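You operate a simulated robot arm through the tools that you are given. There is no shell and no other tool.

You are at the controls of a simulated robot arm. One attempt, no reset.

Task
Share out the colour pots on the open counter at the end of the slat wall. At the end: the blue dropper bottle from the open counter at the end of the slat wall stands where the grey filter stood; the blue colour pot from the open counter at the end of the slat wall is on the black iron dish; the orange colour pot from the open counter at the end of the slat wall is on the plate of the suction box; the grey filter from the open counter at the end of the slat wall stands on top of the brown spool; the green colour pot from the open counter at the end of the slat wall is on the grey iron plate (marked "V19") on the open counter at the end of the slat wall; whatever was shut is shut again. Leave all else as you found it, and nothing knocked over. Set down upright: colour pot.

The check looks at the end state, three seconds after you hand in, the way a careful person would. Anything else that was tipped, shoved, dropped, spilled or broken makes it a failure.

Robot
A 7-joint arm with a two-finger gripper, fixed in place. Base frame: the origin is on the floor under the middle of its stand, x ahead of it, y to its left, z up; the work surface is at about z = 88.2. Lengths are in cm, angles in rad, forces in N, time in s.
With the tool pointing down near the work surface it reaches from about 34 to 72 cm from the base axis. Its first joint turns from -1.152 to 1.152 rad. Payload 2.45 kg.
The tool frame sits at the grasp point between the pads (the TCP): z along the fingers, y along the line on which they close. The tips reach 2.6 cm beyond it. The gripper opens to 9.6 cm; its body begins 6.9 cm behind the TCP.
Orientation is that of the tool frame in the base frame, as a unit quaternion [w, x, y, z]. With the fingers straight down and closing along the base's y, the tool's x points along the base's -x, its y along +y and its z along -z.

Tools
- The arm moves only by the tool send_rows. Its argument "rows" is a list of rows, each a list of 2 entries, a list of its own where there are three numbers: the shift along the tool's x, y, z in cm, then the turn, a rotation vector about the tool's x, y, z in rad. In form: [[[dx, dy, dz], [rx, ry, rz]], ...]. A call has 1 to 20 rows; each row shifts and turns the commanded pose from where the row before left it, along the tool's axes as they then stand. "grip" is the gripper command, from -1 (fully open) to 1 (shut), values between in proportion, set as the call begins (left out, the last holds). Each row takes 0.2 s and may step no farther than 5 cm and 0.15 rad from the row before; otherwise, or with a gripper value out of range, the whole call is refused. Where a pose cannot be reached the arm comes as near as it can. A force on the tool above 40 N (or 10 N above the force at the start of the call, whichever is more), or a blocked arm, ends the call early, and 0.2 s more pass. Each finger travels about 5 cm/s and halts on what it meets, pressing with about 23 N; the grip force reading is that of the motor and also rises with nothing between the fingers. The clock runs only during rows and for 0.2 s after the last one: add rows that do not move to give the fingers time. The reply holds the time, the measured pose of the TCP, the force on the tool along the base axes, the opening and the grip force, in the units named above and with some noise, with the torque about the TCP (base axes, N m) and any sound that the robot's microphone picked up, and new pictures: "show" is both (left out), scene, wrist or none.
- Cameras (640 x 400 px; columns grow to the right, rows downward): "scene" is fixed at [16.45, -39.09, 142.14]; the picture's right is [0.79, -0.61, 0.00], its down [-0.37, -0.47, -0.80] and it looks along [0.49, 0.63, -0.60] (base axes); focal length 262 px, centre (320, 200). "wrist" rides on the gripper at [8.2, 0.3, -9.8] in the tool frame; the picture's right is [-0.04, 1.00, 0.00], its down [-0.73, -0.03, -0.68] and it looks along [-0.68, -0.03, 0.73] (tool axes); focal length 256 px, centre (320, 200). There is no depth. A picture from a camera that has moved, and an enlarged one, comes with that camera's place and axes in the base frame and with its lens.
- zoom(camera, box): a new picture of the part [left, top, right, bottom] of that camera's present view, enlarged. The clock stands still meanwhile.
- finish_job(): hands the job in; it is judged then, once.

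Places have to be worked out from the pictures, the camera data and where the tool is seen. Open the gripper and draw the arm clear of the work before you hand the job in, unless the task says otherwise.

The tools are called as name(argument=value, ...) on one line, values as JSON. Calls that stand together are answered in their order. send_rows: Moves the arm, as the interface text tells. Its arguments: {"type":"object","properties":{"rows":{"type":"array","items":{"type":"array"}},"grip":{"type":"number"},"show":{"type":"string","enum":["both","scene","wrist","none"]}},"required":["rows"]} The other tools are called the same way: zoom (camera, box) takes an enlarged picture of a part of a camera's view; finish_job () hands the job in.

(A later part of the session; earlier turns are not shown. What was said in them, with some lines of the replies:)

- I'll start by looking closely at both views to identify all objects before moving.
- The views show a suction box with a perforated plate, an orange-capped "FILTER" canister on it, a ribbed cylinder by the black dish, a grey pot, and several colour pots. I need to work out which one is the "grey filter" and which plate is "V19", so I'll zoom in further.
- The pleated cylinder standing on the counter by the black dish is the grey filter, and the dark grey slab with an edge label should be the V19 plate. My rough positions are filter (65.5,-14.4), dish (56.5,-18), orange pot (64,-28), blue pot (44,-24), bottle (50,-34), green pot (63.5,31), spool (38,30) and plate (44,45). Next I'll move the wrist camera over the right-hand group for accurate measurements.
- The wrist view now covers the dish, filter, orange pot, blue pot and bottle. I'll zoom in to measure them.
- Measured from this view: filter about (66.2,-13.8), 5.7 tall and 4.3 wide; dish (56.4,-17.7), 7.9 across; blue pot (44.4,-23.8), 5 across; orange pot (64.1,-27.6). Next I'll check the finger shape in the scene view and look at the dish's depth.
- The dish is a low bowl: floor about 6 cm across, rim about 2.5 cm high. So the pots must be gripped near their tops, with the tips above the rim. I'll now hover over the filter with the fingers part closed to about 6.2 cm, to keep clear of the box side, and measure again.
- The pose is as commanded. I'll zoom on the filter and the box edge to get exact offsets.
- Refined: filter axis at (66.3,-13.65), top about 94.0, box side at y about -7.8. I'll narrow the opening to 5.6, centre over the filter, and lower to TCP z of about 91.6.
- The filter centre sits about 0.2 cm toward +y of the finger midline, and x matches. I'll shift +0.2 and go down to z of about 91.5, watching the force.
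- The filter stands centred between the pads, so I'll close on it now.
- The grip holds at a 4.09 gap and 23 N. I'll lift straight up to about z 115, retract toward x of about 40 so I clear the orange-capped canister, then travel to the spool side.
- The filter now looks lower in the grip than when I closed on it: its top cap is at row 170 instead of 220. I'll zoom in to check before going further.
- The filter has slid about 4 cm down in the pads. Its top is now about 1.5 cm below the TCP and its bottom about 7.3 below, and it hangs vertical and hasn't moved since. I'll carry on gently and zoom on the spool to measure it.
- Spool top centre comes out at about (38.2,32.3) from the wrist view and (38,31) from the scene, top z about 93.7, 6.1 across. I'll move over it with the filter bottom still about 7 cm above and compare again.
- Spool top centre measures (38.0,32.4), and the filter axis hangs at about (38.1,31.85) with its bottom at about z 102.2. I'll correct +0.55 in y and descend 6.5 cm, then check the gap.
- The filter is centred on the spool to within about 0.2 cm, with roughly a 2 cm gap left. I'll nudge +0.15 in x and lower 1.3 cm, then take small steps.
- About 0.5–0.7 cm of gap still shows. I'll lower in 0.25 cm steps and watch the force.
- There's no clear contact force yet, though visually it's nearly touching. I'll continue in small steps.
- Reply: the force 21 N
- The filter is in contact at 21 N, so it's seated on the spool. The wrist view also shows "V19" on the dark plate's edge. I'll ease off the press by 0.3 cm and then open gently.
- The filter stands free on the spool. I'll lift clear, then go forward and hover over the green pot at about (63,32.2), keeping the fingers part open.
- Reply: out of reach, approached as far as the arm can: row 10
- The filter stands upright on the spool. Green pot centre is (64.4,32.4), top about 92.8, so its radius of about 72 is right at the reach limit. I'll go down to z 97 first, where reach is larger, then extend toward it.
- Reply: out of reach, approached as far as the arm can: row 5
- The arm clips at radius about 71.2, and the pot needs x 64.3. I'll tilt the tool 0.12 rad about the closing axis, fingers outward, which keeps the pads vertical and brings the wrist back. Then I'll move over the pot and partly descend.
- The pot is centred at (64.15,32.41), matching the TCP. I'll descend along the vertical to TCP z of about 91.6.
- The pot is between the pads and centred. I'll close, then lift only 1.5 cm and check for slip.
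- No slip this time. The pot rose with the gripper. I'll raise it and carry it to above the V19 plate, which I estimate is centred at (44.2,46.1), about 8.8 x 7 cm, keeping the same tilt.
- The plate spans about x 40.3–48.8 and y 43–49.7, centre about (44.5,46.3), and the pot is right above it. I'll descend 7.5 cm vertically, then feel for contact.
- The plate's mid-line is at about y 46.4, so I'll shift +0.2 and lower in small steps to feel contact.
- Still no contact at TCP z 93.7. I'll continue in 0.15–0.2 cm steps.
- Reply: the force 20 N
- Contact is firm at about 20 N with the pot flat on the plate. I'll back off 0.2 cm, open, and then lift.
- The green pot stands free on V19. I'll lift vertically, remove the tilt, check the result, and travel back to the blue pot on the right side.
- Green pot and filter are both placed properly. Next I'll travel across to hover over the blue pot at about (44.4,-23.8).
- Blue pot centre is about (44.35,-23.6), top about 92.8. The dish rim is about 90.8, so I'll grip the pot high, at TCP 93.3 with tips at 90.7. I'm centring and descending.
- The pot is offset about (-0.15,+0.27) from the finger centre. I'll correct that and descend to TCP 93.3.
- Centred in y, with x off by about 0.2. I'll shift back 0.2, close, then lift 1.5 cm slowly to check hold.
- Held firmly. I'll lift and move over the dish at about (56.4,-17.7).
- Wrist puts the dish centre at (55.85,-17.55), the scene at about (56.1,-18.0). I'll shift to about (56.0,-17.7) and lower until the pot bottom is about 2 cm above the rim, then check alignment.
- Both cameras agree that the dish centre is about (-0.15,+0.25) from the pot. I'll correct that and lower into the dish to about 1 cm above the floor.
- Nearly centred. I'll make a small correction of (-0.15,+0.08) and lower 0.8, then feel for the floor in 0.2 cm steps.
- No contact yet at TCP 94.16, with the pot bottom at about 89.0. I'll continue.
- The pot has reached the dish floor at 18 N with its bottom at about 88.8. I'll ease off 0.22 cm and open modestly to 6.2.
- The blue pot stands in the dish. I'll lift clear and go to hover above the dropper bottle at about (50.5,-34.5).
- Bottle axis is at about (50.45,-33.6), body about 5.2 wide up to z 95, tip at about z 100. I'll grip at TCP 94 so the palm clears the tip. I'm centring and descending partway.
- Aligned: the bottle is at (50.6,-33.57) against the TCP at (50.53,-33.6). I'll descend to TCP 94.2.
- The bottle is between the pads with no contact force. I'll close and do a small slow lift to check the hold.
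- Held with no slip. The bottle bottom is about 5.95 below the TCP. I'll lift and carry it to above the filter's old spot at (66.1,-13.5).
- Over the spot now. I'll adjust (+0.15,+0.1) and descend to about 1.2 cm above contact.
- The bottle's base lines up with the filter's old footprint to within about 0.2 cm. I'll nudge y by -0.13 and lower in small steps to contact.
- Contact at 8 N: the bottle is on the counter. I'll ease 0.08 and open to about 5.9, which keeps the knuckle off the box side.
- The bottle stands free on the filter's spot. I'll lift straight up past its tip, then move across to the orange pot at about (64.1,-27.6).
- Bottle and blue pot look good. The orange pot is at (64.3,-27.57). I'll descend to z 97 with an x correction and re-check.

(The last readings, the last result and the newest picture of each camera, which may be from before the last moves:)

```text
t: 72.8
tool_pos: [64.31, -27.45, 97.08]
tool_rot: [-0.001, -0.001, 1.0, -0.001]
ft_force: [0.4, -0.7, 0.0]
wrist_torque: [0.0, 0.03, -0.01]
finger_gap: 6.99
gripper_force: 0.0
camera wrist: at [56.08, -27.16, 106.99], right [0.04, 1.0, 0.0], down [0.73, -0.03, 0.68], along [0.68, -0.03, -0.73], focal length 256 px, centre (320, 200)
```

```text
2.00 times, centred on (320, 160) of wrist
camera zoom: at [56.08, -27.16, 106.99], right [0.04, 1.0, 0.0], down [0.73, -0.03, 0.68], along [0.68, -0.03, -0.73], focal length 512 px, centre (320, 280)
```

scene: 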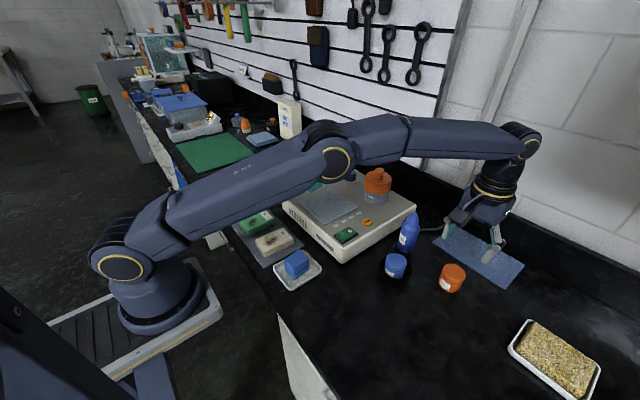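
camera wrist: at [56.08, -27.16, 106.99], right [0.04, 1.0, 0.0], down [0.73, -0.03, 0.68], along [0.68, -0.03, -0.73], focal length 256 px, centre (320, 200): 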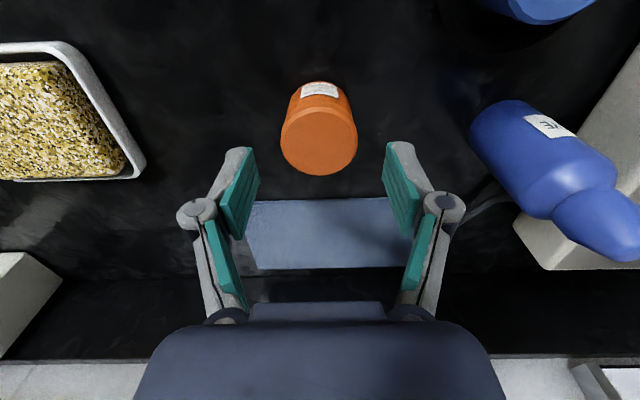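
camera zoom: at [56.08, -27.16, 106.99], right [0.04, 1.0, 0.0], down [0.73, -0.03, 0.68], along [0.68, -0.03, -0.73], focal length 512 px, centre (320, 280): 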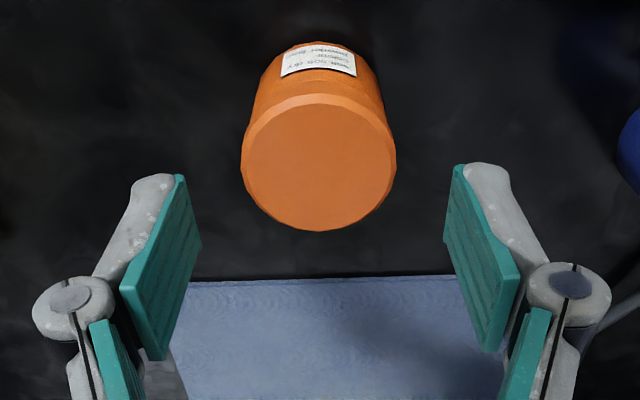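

Aligned: pot at (64.27,-27.56). I'll descend to TCP 91.7, close, then lift 1.5 cm to check.

send_rows(rows=[[[0, -0.06, 1.8], [0, 0, 0]], [[0, 0, 1.8], [0, 0, 0]], [[0, 0, 1.2], [0, 0, 0]], [[0, 0, 0.6], [0, 0, 0]], [[0, 0, 0], [0, 0, 0]]], show="wrist")

send_rows(rows=[[[0, 0, 0], [0, 0, 0]], [[0, 0, 0], [0, 0, 0]], [[0, 0, 0], [0, 0, 0]], [[0, 0, 0], [0, 0, 0]], [[0, 0, 0], [0, 0, 0]]], grip=1, show="wrist")

send_rows(rows=[[[0, 0, -0.4], [0, 0, 0]], [[0, 0, -0.5], [0, 0, 0]], [[0, 0, -0.6], [0, 0, 0]], [[0, 0, 0], [0, 0, 0]]], show="both")

```text
t: 74.0
tool_pos: [64.31, -27.59, 91.58]
tool_rot: [0.0, 0.0, 1.0, 0.0]
ft_force: [0.3, -0.4, -0.2]
wrist_torque: [-0.02, -0.02, 0.01]
finger_gap: 7.01
gripper_force: 0.0
camera wrist: at [56.12, -27.33, 101.59], right [0.04, 1.0, 0.0], down [0.73, -0.03, 0.68], along [0.68, -0.03, -0.73], focal length 256 px, centre (320, 200)
```

wrist: 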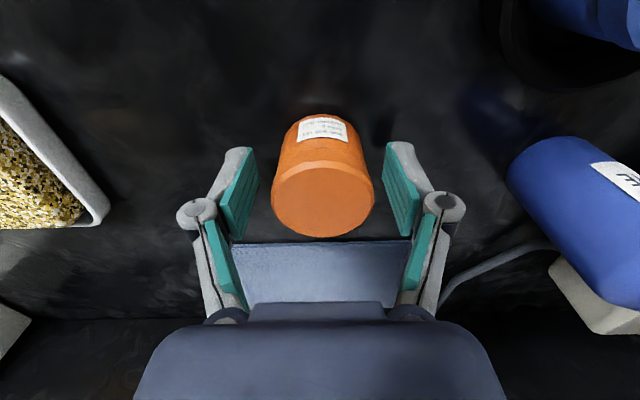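

```text
t: 75.2
tool_pos: [64.35, -27.68, 91.72]
tool_rot: [0.0, 0.002, 1.0, 0.001]
ft_force: [0.3, 0.5, 1.5]
wrist_torque: [0.06, 0.01, 0.03]
finger_gap: 4.81
gripper_force: 23.0
camera wrist: at [56.13, -27.32, 101.62], right [0.04, 1.0, 0.0], down [0.73, -0.03, 0.68], along [0.68, -0.03, -0.73], focal length 256 px, centre (320, 200)
```

wrist: 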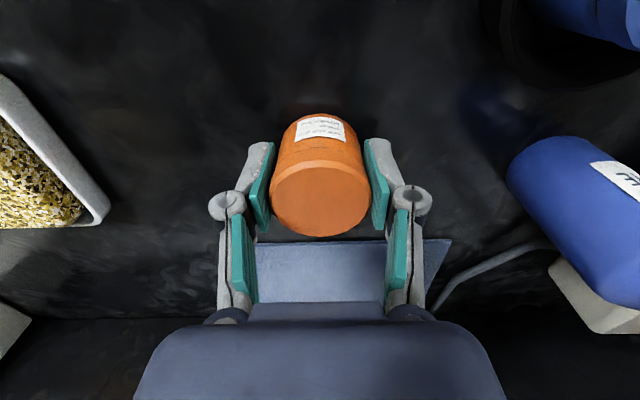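

```text
t: 76.2
tool_pos: [64.33, -27.64, 93.39]
tool_rot: [0.001, -0.001, 1.0, 0.001]
ft_force: [-0.1, 0.0, -0.5]
wrist_torque: [0.0, -0.02, -0.01]
finger_gap: 4.78
gripper_force: 23.6
camera wrist: at [56.15, -27.33, 103.14], right [0.04, 1.0, 0.0], down [0.73, -0.03, 0.68], along [0.68, -0.03, -0.73], focal length 256 px, centre (320, 200)
```

scene: 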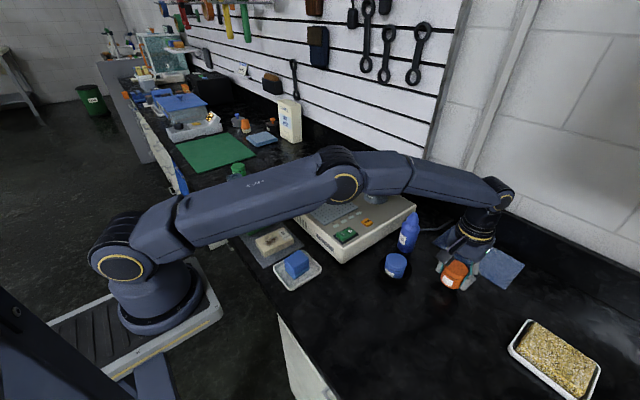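
wrist: 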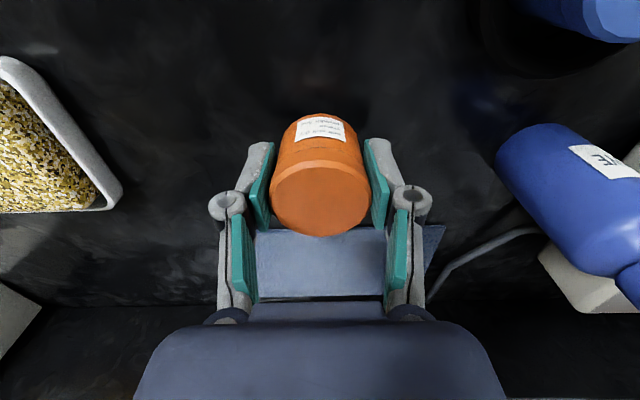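

Held. Now I'll carry it: retract in x while rising, swing along y at x of about 46, well away from the bottle and canister, and stop short of the suction plate to measure it.

send_rows(rows=[[[1.5, 0, -2], [0, 0, 0]], [[2.5, 0, -2], [0, 0, 0]], [[3.0, 0, -2], [0, 0, 0]], [[3.7, 0, -2], [0, 0, 0]], [[3.7, 0, -2], [0, 0, 0]], [[3.7, 0, -2], [0, 0, 0]], [[0, 4.2, 0], [0, 0, 0]], [[0, 4.3, 0], [0, 0, 0]], [[0, 4.3, 0], [0, 0, 0]], [[0, 4.3, 0], [0, 0, 0]], [[0, 4.3, 0], [0, 0, 0]], [[0, 4.3, 0], [0, 0, 0]], [[0, 4.3, 0], [0, 0, 0]], [[0, 4.3, 0], [0, 0, 0]], [[0, 0, 0], [0, 0, 0]]], show="both")

zoom(camera="wrist", box=[180, 60, 480, 300])

zoom(camera="scene", box=[270, 150, 430, 280])

```text
t: 79.4
tool_pos: [45.98, 6.79, 105.22]
tool_rot: [0.0, 0.001, 1.0, 0.0]
ft_force: [0.2, -0.3, -1.0]
wrist_torque: [0.01, -0.03, 0.0]
finger_gap: 4.81
gripper_force: 22.8
camera wrist: at [37.73, 7.04, 115.1], right [0.04, 1.0, 0.0], down [0.73, -0.03, 0.68], along [0.68, -0.03, -0.73], focal length 256 px, centre (320, 200)
```

scene: 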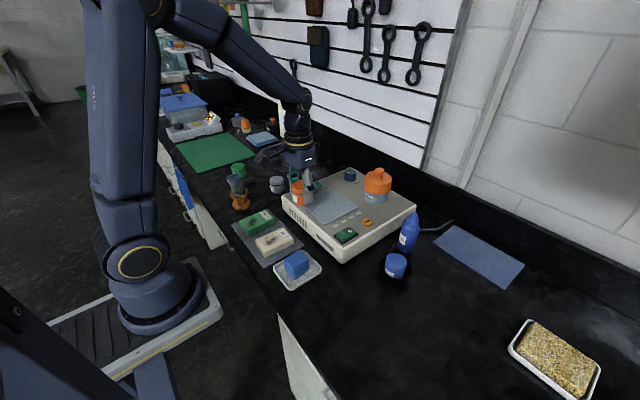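
wrist: 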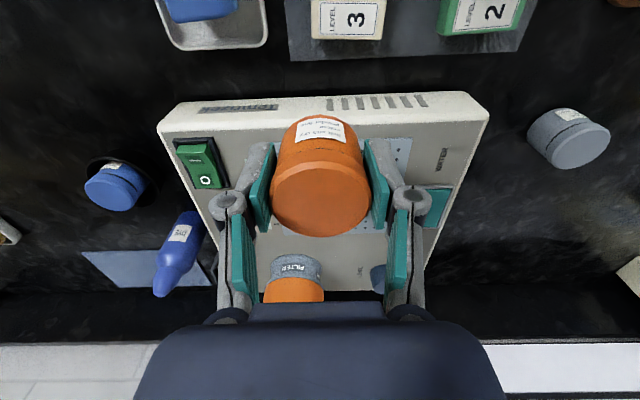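

```text
1.67 times, centred on (330, 180) of wrist
camera zoom: at [37.73, 7.04, 115.1], right [0.04, 1.0, 0.0], down [0.73, -0.03, 0.68], along [0.68, -0.03, -0.73], focal length 427 px, centre (303, 233)
```

zoom: 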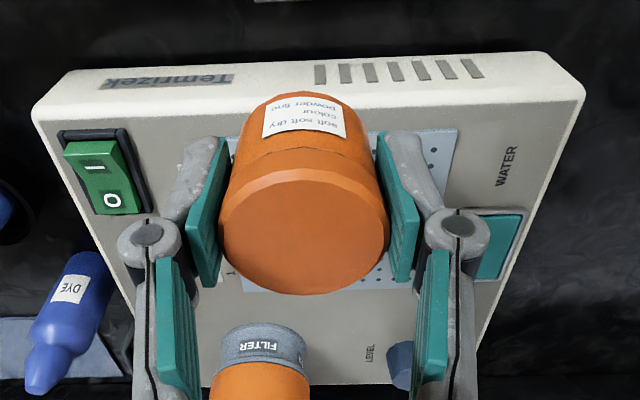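

```text
3.08 times, centred on (350, 215) of scene
camera zoom: at [16.45, -39.08, 142.14], right [0.79, -0.61, 0.0], down [-0.37, -0.47, -0.8], along [0.49, 0.63, -0.6], focal length 808 px, centre (228, 154)
```

zoom: 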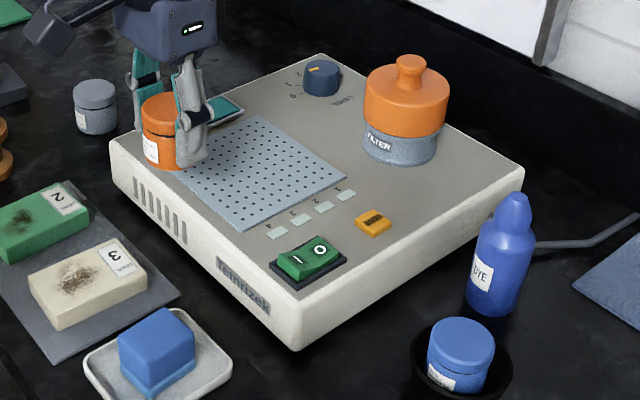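

The box top is at about z 94, and the perforated plate spans roughly x 49.8–63, y 0.5–14.5 with its centre near (56.4,7.3). I'll move the pot over about (55.7,7.6), staying away from the canister and the teal window, and descend partway.

send_rows(rows=[[[-3.2, 0.27, 0], [0, 0, 0]], [[-3.2, 0.27, 0], [0, 0, 0]], [[-3.2, 0.27, 0], [0, 0, 0]], [[0, 0, 1.8], [0, 0, 0]], [[0, 0, 1.7], [0, 0, 0]], [[0, 0, 0], [0, 0, 0]]], show="both")

zoom(camera="wrist", box=[180, 60, 480, 300])

zoom(camera="scene", box=[270, 150, 430, 280])

```text
t: 80.8
tool_pos: [55.74, 7.62, 101.72]
tool_rot: [0.0, 0.0, 1.0, 0.0]
ft_force: [0.2, 0.1, -0.3]
wrist_torque: [0.0, 0.0, 0.02]
finger_gap: 4.78
gripper_force: 23.1
camera wrist: at [47.56, 7.83, 111.58], right [0.04, 1.0, 0.0], down [0.73, -0.03, 0.68], along [0.68, -0.03, -0.73], focal length 256 px, centre (320, 200)
```

scene: 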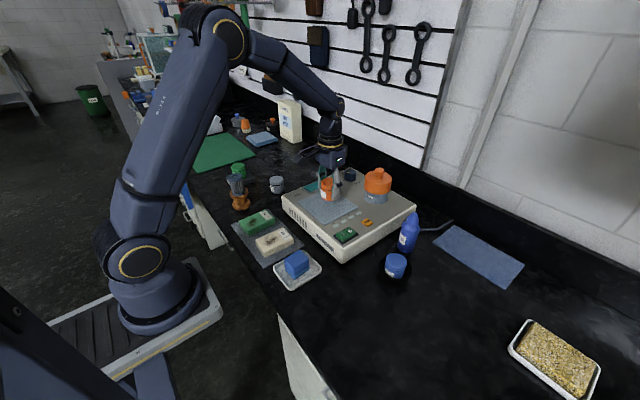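
wrist: 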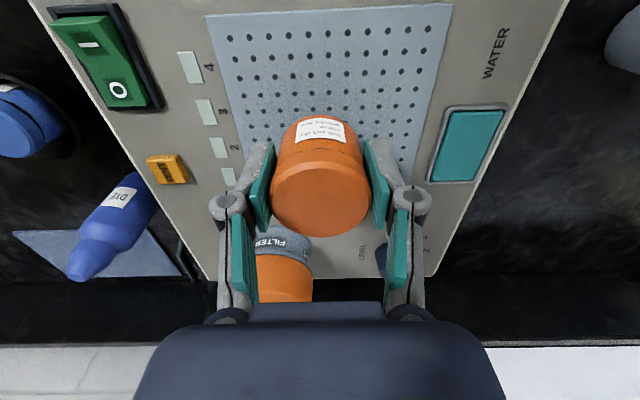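

```text
1.67 times, centred on (330, 180) of wrist
camera zoom: at [47.56, 7.83, 111.58], right [0.04, 1.0, 0.0], down [0.73, -0.03, 0.68], along [0.68, -0.03, -0.73], focal length 427 px, centre (303, 233)
```

zoom: 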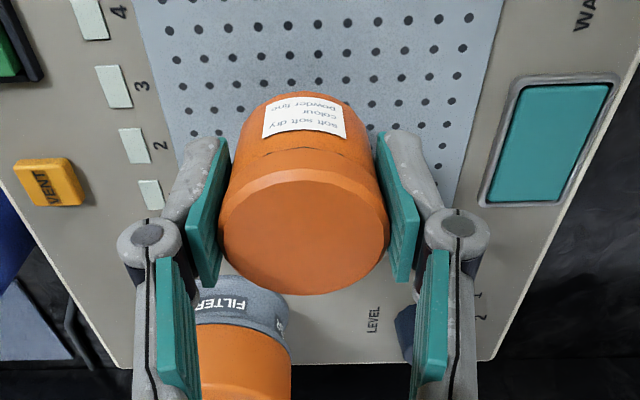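

```text
3.08 times, centred on (350, 215) of scene
camera zoom: at [16.45, -39.09, 142.14], right [0.79, -0.61, 0.0], down [-0.37, -0.47, -0.8], along [0.49, 0.63, -0.6], focal length 808 px, centre (228, 154)
```

zoom: 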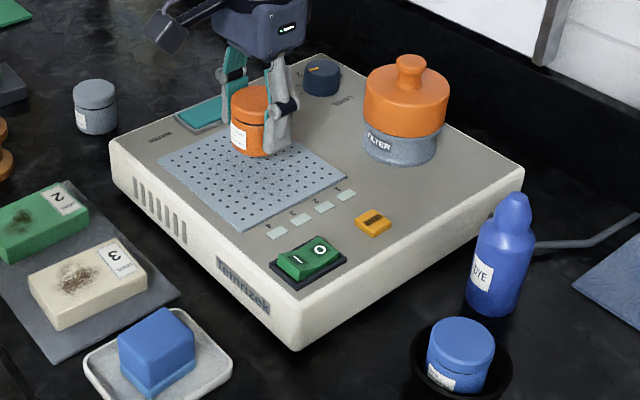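

The pot is directly over the plate, whose centre is about (56,8). I'll lower 3.2 cm, then feel for contact in small steps.

send_rows(rows=[[[0, 0, 1.2], [0, 0, 0]], [[0, 0, 1.2], [0, 0, 0]], [[0, 0, 0.8], [0, 0, 0]], [[0, 0, 0], [0, 0, 0]]], show="wrist")

zoom(camera="scene", box=[290, 150, 370, 230])

```text
t: 81.8
tool_pos: [55.82, 7.57, 98.49]
tool_rot: [0.001, 0.0, 1.0, 0.001]
ft_force: [-6.1, -1.3, 18.3]
wrist_torque: [-0.01, 0.13, 0.04]
finger_gap: 4.8
gripper_force: 23.6
camera wrist: at [47.58, 7.88, 108.44], right [0.04, 1.0, 0.0], down [0.73, -0.03, 0.68], along [0.68, -0.03, -0.73], focal length 256 px, centre (320, 200)
```

wrist: 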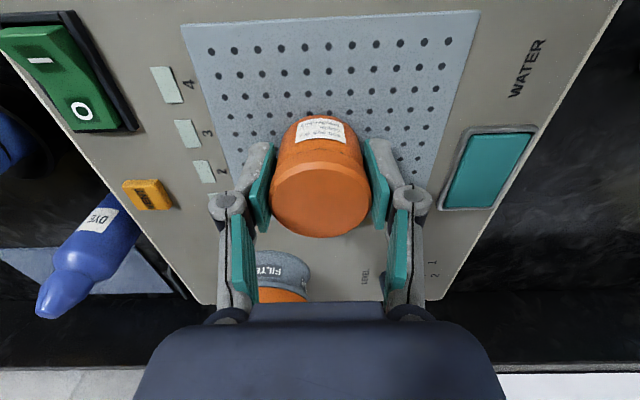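

```text
5.00 times, centred on (330, 190) of scene
camera zoom: at [16.4, -39.09, 142.14], right [0.79, -0.61, 0.0], down [-0.36, -0.47, -0.8], along [0.49, 0.63, -0.6], focal length 1313 px, centre (270, 250)
```

zoom: 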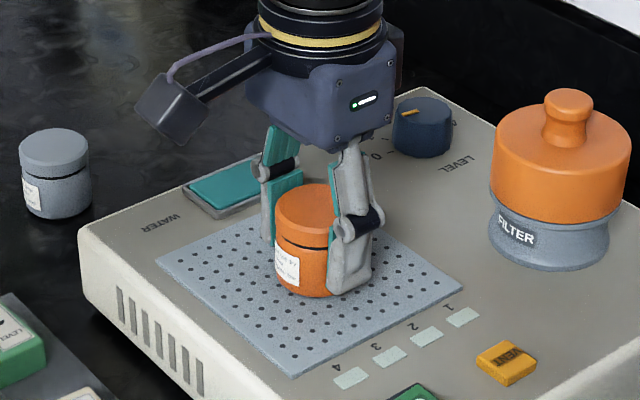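

It's already seated at 18 N, so the plate top is at about z 95. I'll ease 0.22 cm, then open.

send_rows(rows=[[[0, 0, -0.22], [0, 0, 0]], [[0, 0, 0], [0, 0, 0]]], show="none")

send_rows(rows=[[[0, 0, 0], [0, 0, 0]], [[0, 0, 0], [0, 0, 0]], [[0, 0, 0], [0, 0, 0]], [[0, 0, 0], [0, 0, 0]]], grip=-0.4, show="wrist")

zoom(camera="scene", box=[290, 150, 370, 230])

```text
t: 82.4
tool_pos: [55.8, 7.45, 98.56]
tool_rot: [-0.001, 0.001, 1.0, 0.0]
ft_force: [-0.3, 1.1, -0.9]
wrist_torque: [0.03, 0.01, -0.03]
finger_gap: 4.78
gripper_force: 23.2
```

```text
t: 83.4
tool_pos: [55.81, 7.5, 98.7]
tool_rot: [0.0, 0.001, 1.0, 0.0]
ft_force: [0.7, -0.6, -0.2]
wrist_torque: [0.01, 0.01, 0.01]
finger_gap: 6.72
gripper_force: 0.1
camera wrist: at [47.62, 7.88, 108.6], right [0.04, 1.0, 0.0], down [0.73, -0.03, 0.68], along [0.68, -0.03, -0.73], focal length 256 px, centre (320, 200)
```

wrist: 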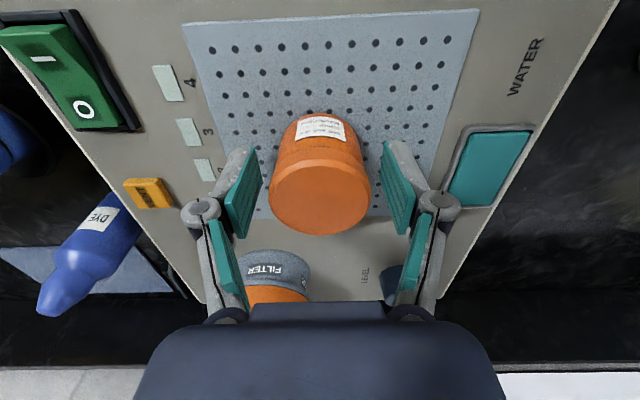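

```text
5.00 times, centred on (330, 190) of scene
camera zoom: at [16.45, -39.09, 142.14], right [0.79, -0.61, 0.0], down [-0.37, -0.47, -0.8], along [0.49, 0.63, -0.6], focal length 1313 px, centre (270, 250)
```

zoom: 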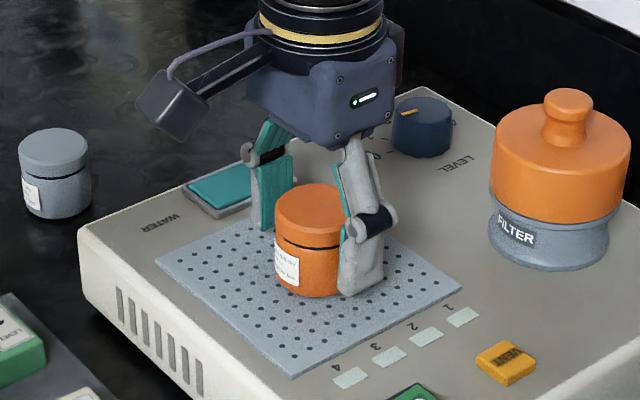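

The orange pot stands on the plate. I'll lift straight up, retract to roughly the starting pose with the gripper fully open, and inspect everything.

send_rows(rows=[[[0, 0, -0.8], [0, 0, 0]], [[0, 0, -2.5], [0, 0, 0]], [[0, 0, -4], [0, 0, 0]], [[0, 0, -4], [0, 0, 0]], [[0, 0, -4], [0, 0, 0]], [[3.7, 2.5, -1.5], [0, 0, 0]], [[3.7, 2.5, -2], [0, 0, 0]], [[3.7, 2.5, -2], [0, 0, 0]], [[3.6, 2.5, -2], [0, 0, 0]], [[0, 0, 0], [0, 0, 0]]], grip=-0.5, show="none")

send_rows(rows=[[[0, 0, 0], [0, 0, 0]], [[0, 0, 0], [0, 0, 0]], [[0, 0, 0], [0, 0, 0]]], grip=-1, show="both")

zoom(camera="scene", box=[210, 150, 350, 250])

zoom(camera="scene", box=[320, 160, 460, 290])

zoom(camera="wrist", box=[0, 0, 340, 260])

zoom(camera="wrist", box=[340, 0, 640, 200])

```text
t: 85.6
tool_pos: [41.19, 17.54, 121.34]
tool_rot: [0.0, 0.0, 1.0, 0.0]
ft_force: [0.1, 0.4, -0.7]
wrist_torque: [-0.03, -0.02, 0.01]
finger_gap: 7.23
gripper_force: 0.0
```

```text
t: 86.4
tool_pos: [41.22, 17.57, 121.38]
tool_rot: [0.0, 0.0, 1.0, 0.0]
ft_force: [-0.1, -0.7, -0.4]
wrist_torque: [-0.01, 0.0, 0.03]
finger_gap: 9.63
gripper_force: 0.1
camera wrist: at [33.04, 17.93, 131.23], right [0.04, 1.0, 0.0], down [0.73, -0.03, 0.68], along [0.68, -0.03, -0.73], focal length 256 px, centre (320, 200)
```

scene: 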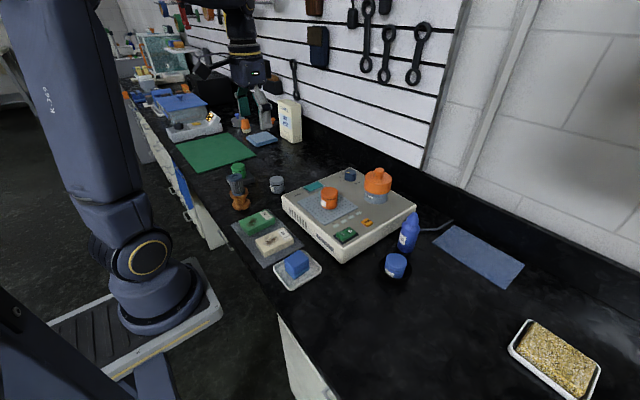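
wrist: 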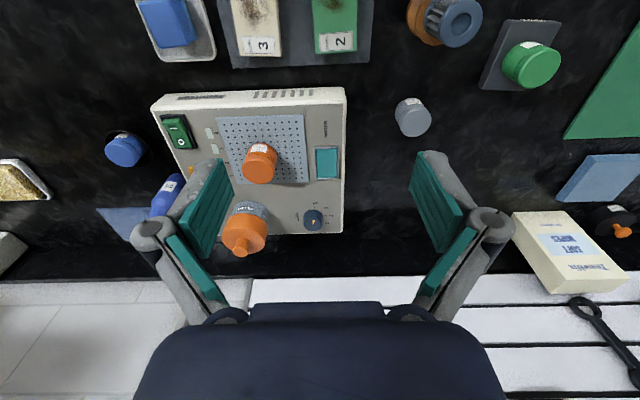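

```text
4.00 times, centred on (280, 200) of scene
camera zoom: at [16.45, -39.09, 142.14], right [0.79, -0.61, 0.0], down [-0.37, -0.47, -0.8], along [0.49, 0.63, -0.6], focal length 1050 px, centre (480, 200)
```

zoom: 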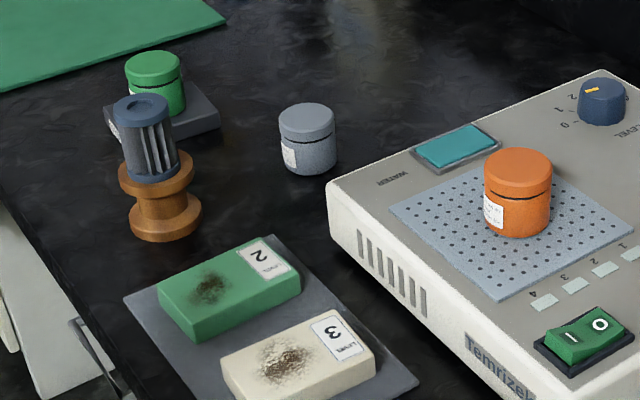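

```text
3.08 times, centred on (390, 225) of scene
camera zoom: at [16.45, -39.09, 142.14], right [0.79, -0.61, 0.0], down [-0.37, -0.47, -0.8], along [0.49, 0.63, -0.6], focal length 808 px, centre (105, 123)
```

zoom: 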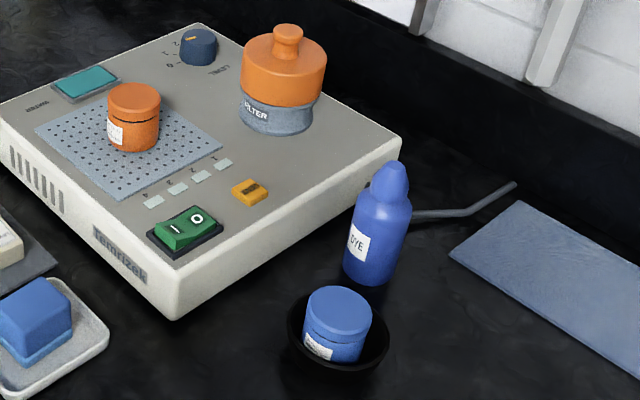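

```text
1.54 times, centred on (170, 130) of wrist
camera zoom: at [33.04, 17.93, 131.23], right [0.04, 1.0, 0.0], down [0.73, -0.03, 0.68], along [0.68, -0.03, -0.73], focal length 394 px, centre (551, 308)
```

zoom: 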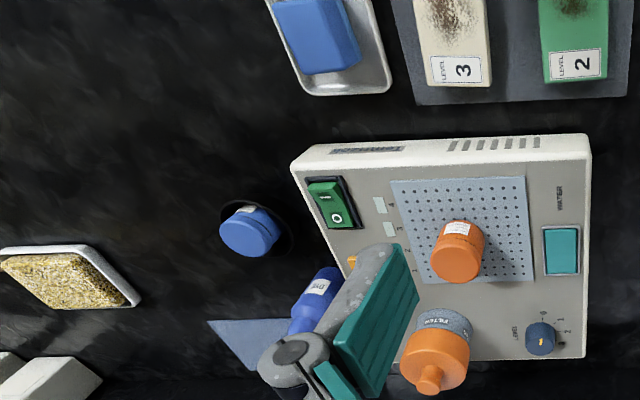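

```text
2.00 times, centred on (490, 100) of wrist
camera zoom: at [33.04, 17.93, 131.23], right [0.04, 1.0, 0.0], down [0.73, -0.03, 0.68], along [0.68, -0.03, -0.73], focal length 512 px, centre (-20, 400)
```

zoom: 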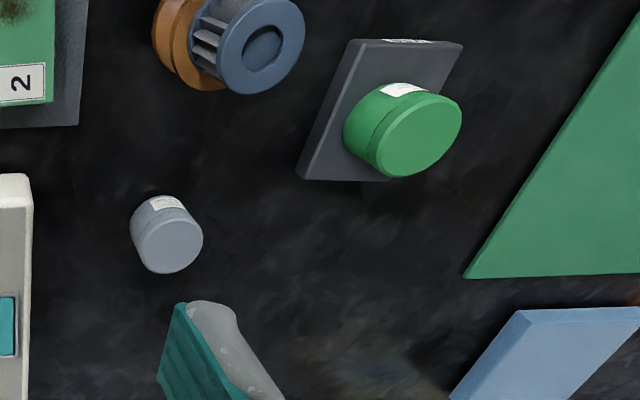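

Everything looks placed. Before handing in, I'll repeat the very first zooms to confirm nothing else shifted (box, spool, V19 plate, dish, trays).

zoom(camera="scene", box=[220, 150, 420, 290])

zoom(camera="scene", box=[350, 210, 630, 400])

zoom(camera="scene", box=[215, 155, 320, 220])

```text
2.86 times, centred on (320, 220) of scene
camera zoom: at [16.45, -39.09, 142.14], right [0.79, -0.61, 0.0], down [-0.37, -0.47, -0.8], along [0.49, 0.63, -0.6], focal length 750 px, centre (320, 143)
```

zoom: 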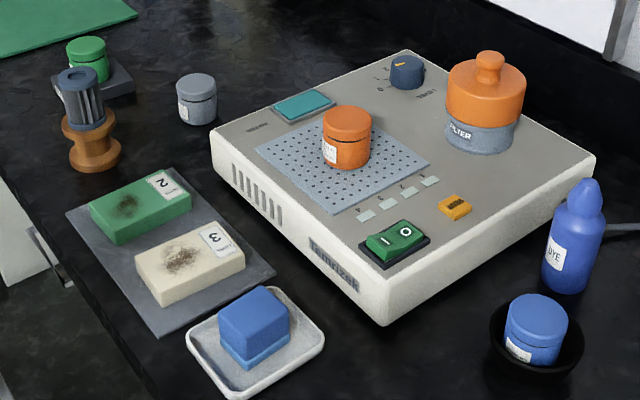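

```text
2.11 times, centred on (490, 305) of scene
camera zoom: at [16.45, -39.09, 142.14], right [0.79, -0.61, 0.0], down [-0.37, -0.47, -0.8], along [0.49, 0.63, -0.6], focal length 553 px, centre (-38, -21)
```

zoom: 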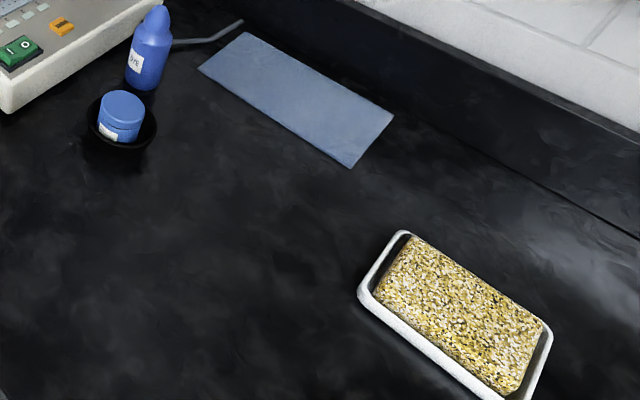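

```text
6.10 times, centred on (268, 188) of scene
camera zoom: at [16.45, -39.09, 142.14], right [0.79, -0.61, 0.0], down [-0.37, -0.47, -0.8], along [0.49, 0.63, -0.6], focal length 1600 px, centre (640, 276)
```

zoom: 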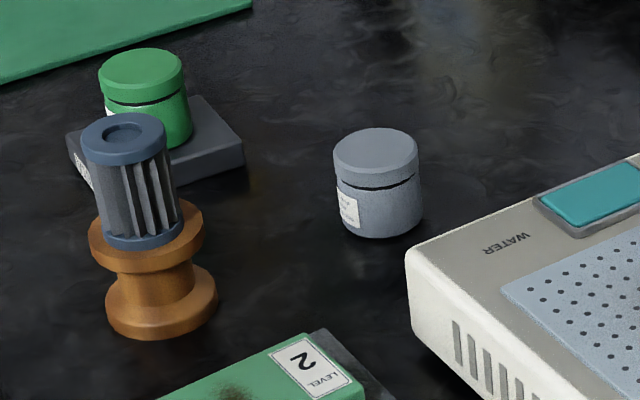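

The box, spool, plate, dish, trays, cloth and grey pot are exactly where they were. All five items are upright in their target places, nothing was opened, and the gripper is open and clear. I'm handing in.

finish_job()

```text
The job is handed in.
```

The job is handed in. All five items are where the task asked, and the last pictures show them standing upright:

- **Grey filter:** stands on top of the brown spool. It slid about 4 cm down in the grip when I first lifted it. It stayed vertical and was set down without trouble.
- **Blue dropper bottle:** stands on the filter's old spot, to within about 0.2 cm.
- **Blue colour pot:** stands in the black iron dish.
- **Orange colour pot:** stands near the middle of the suction box's perforated plate.
- **Green colour pot:** stands on the grey iron plate, whose "V19" label I could read.

Repeating the opening zooms showed the box, spool, V19 plate, dish, trays, cloth and grey pot where they started. I opened nothing, so there was nothing to shut again. The arm is back near its starting pose with the gripper fully open.
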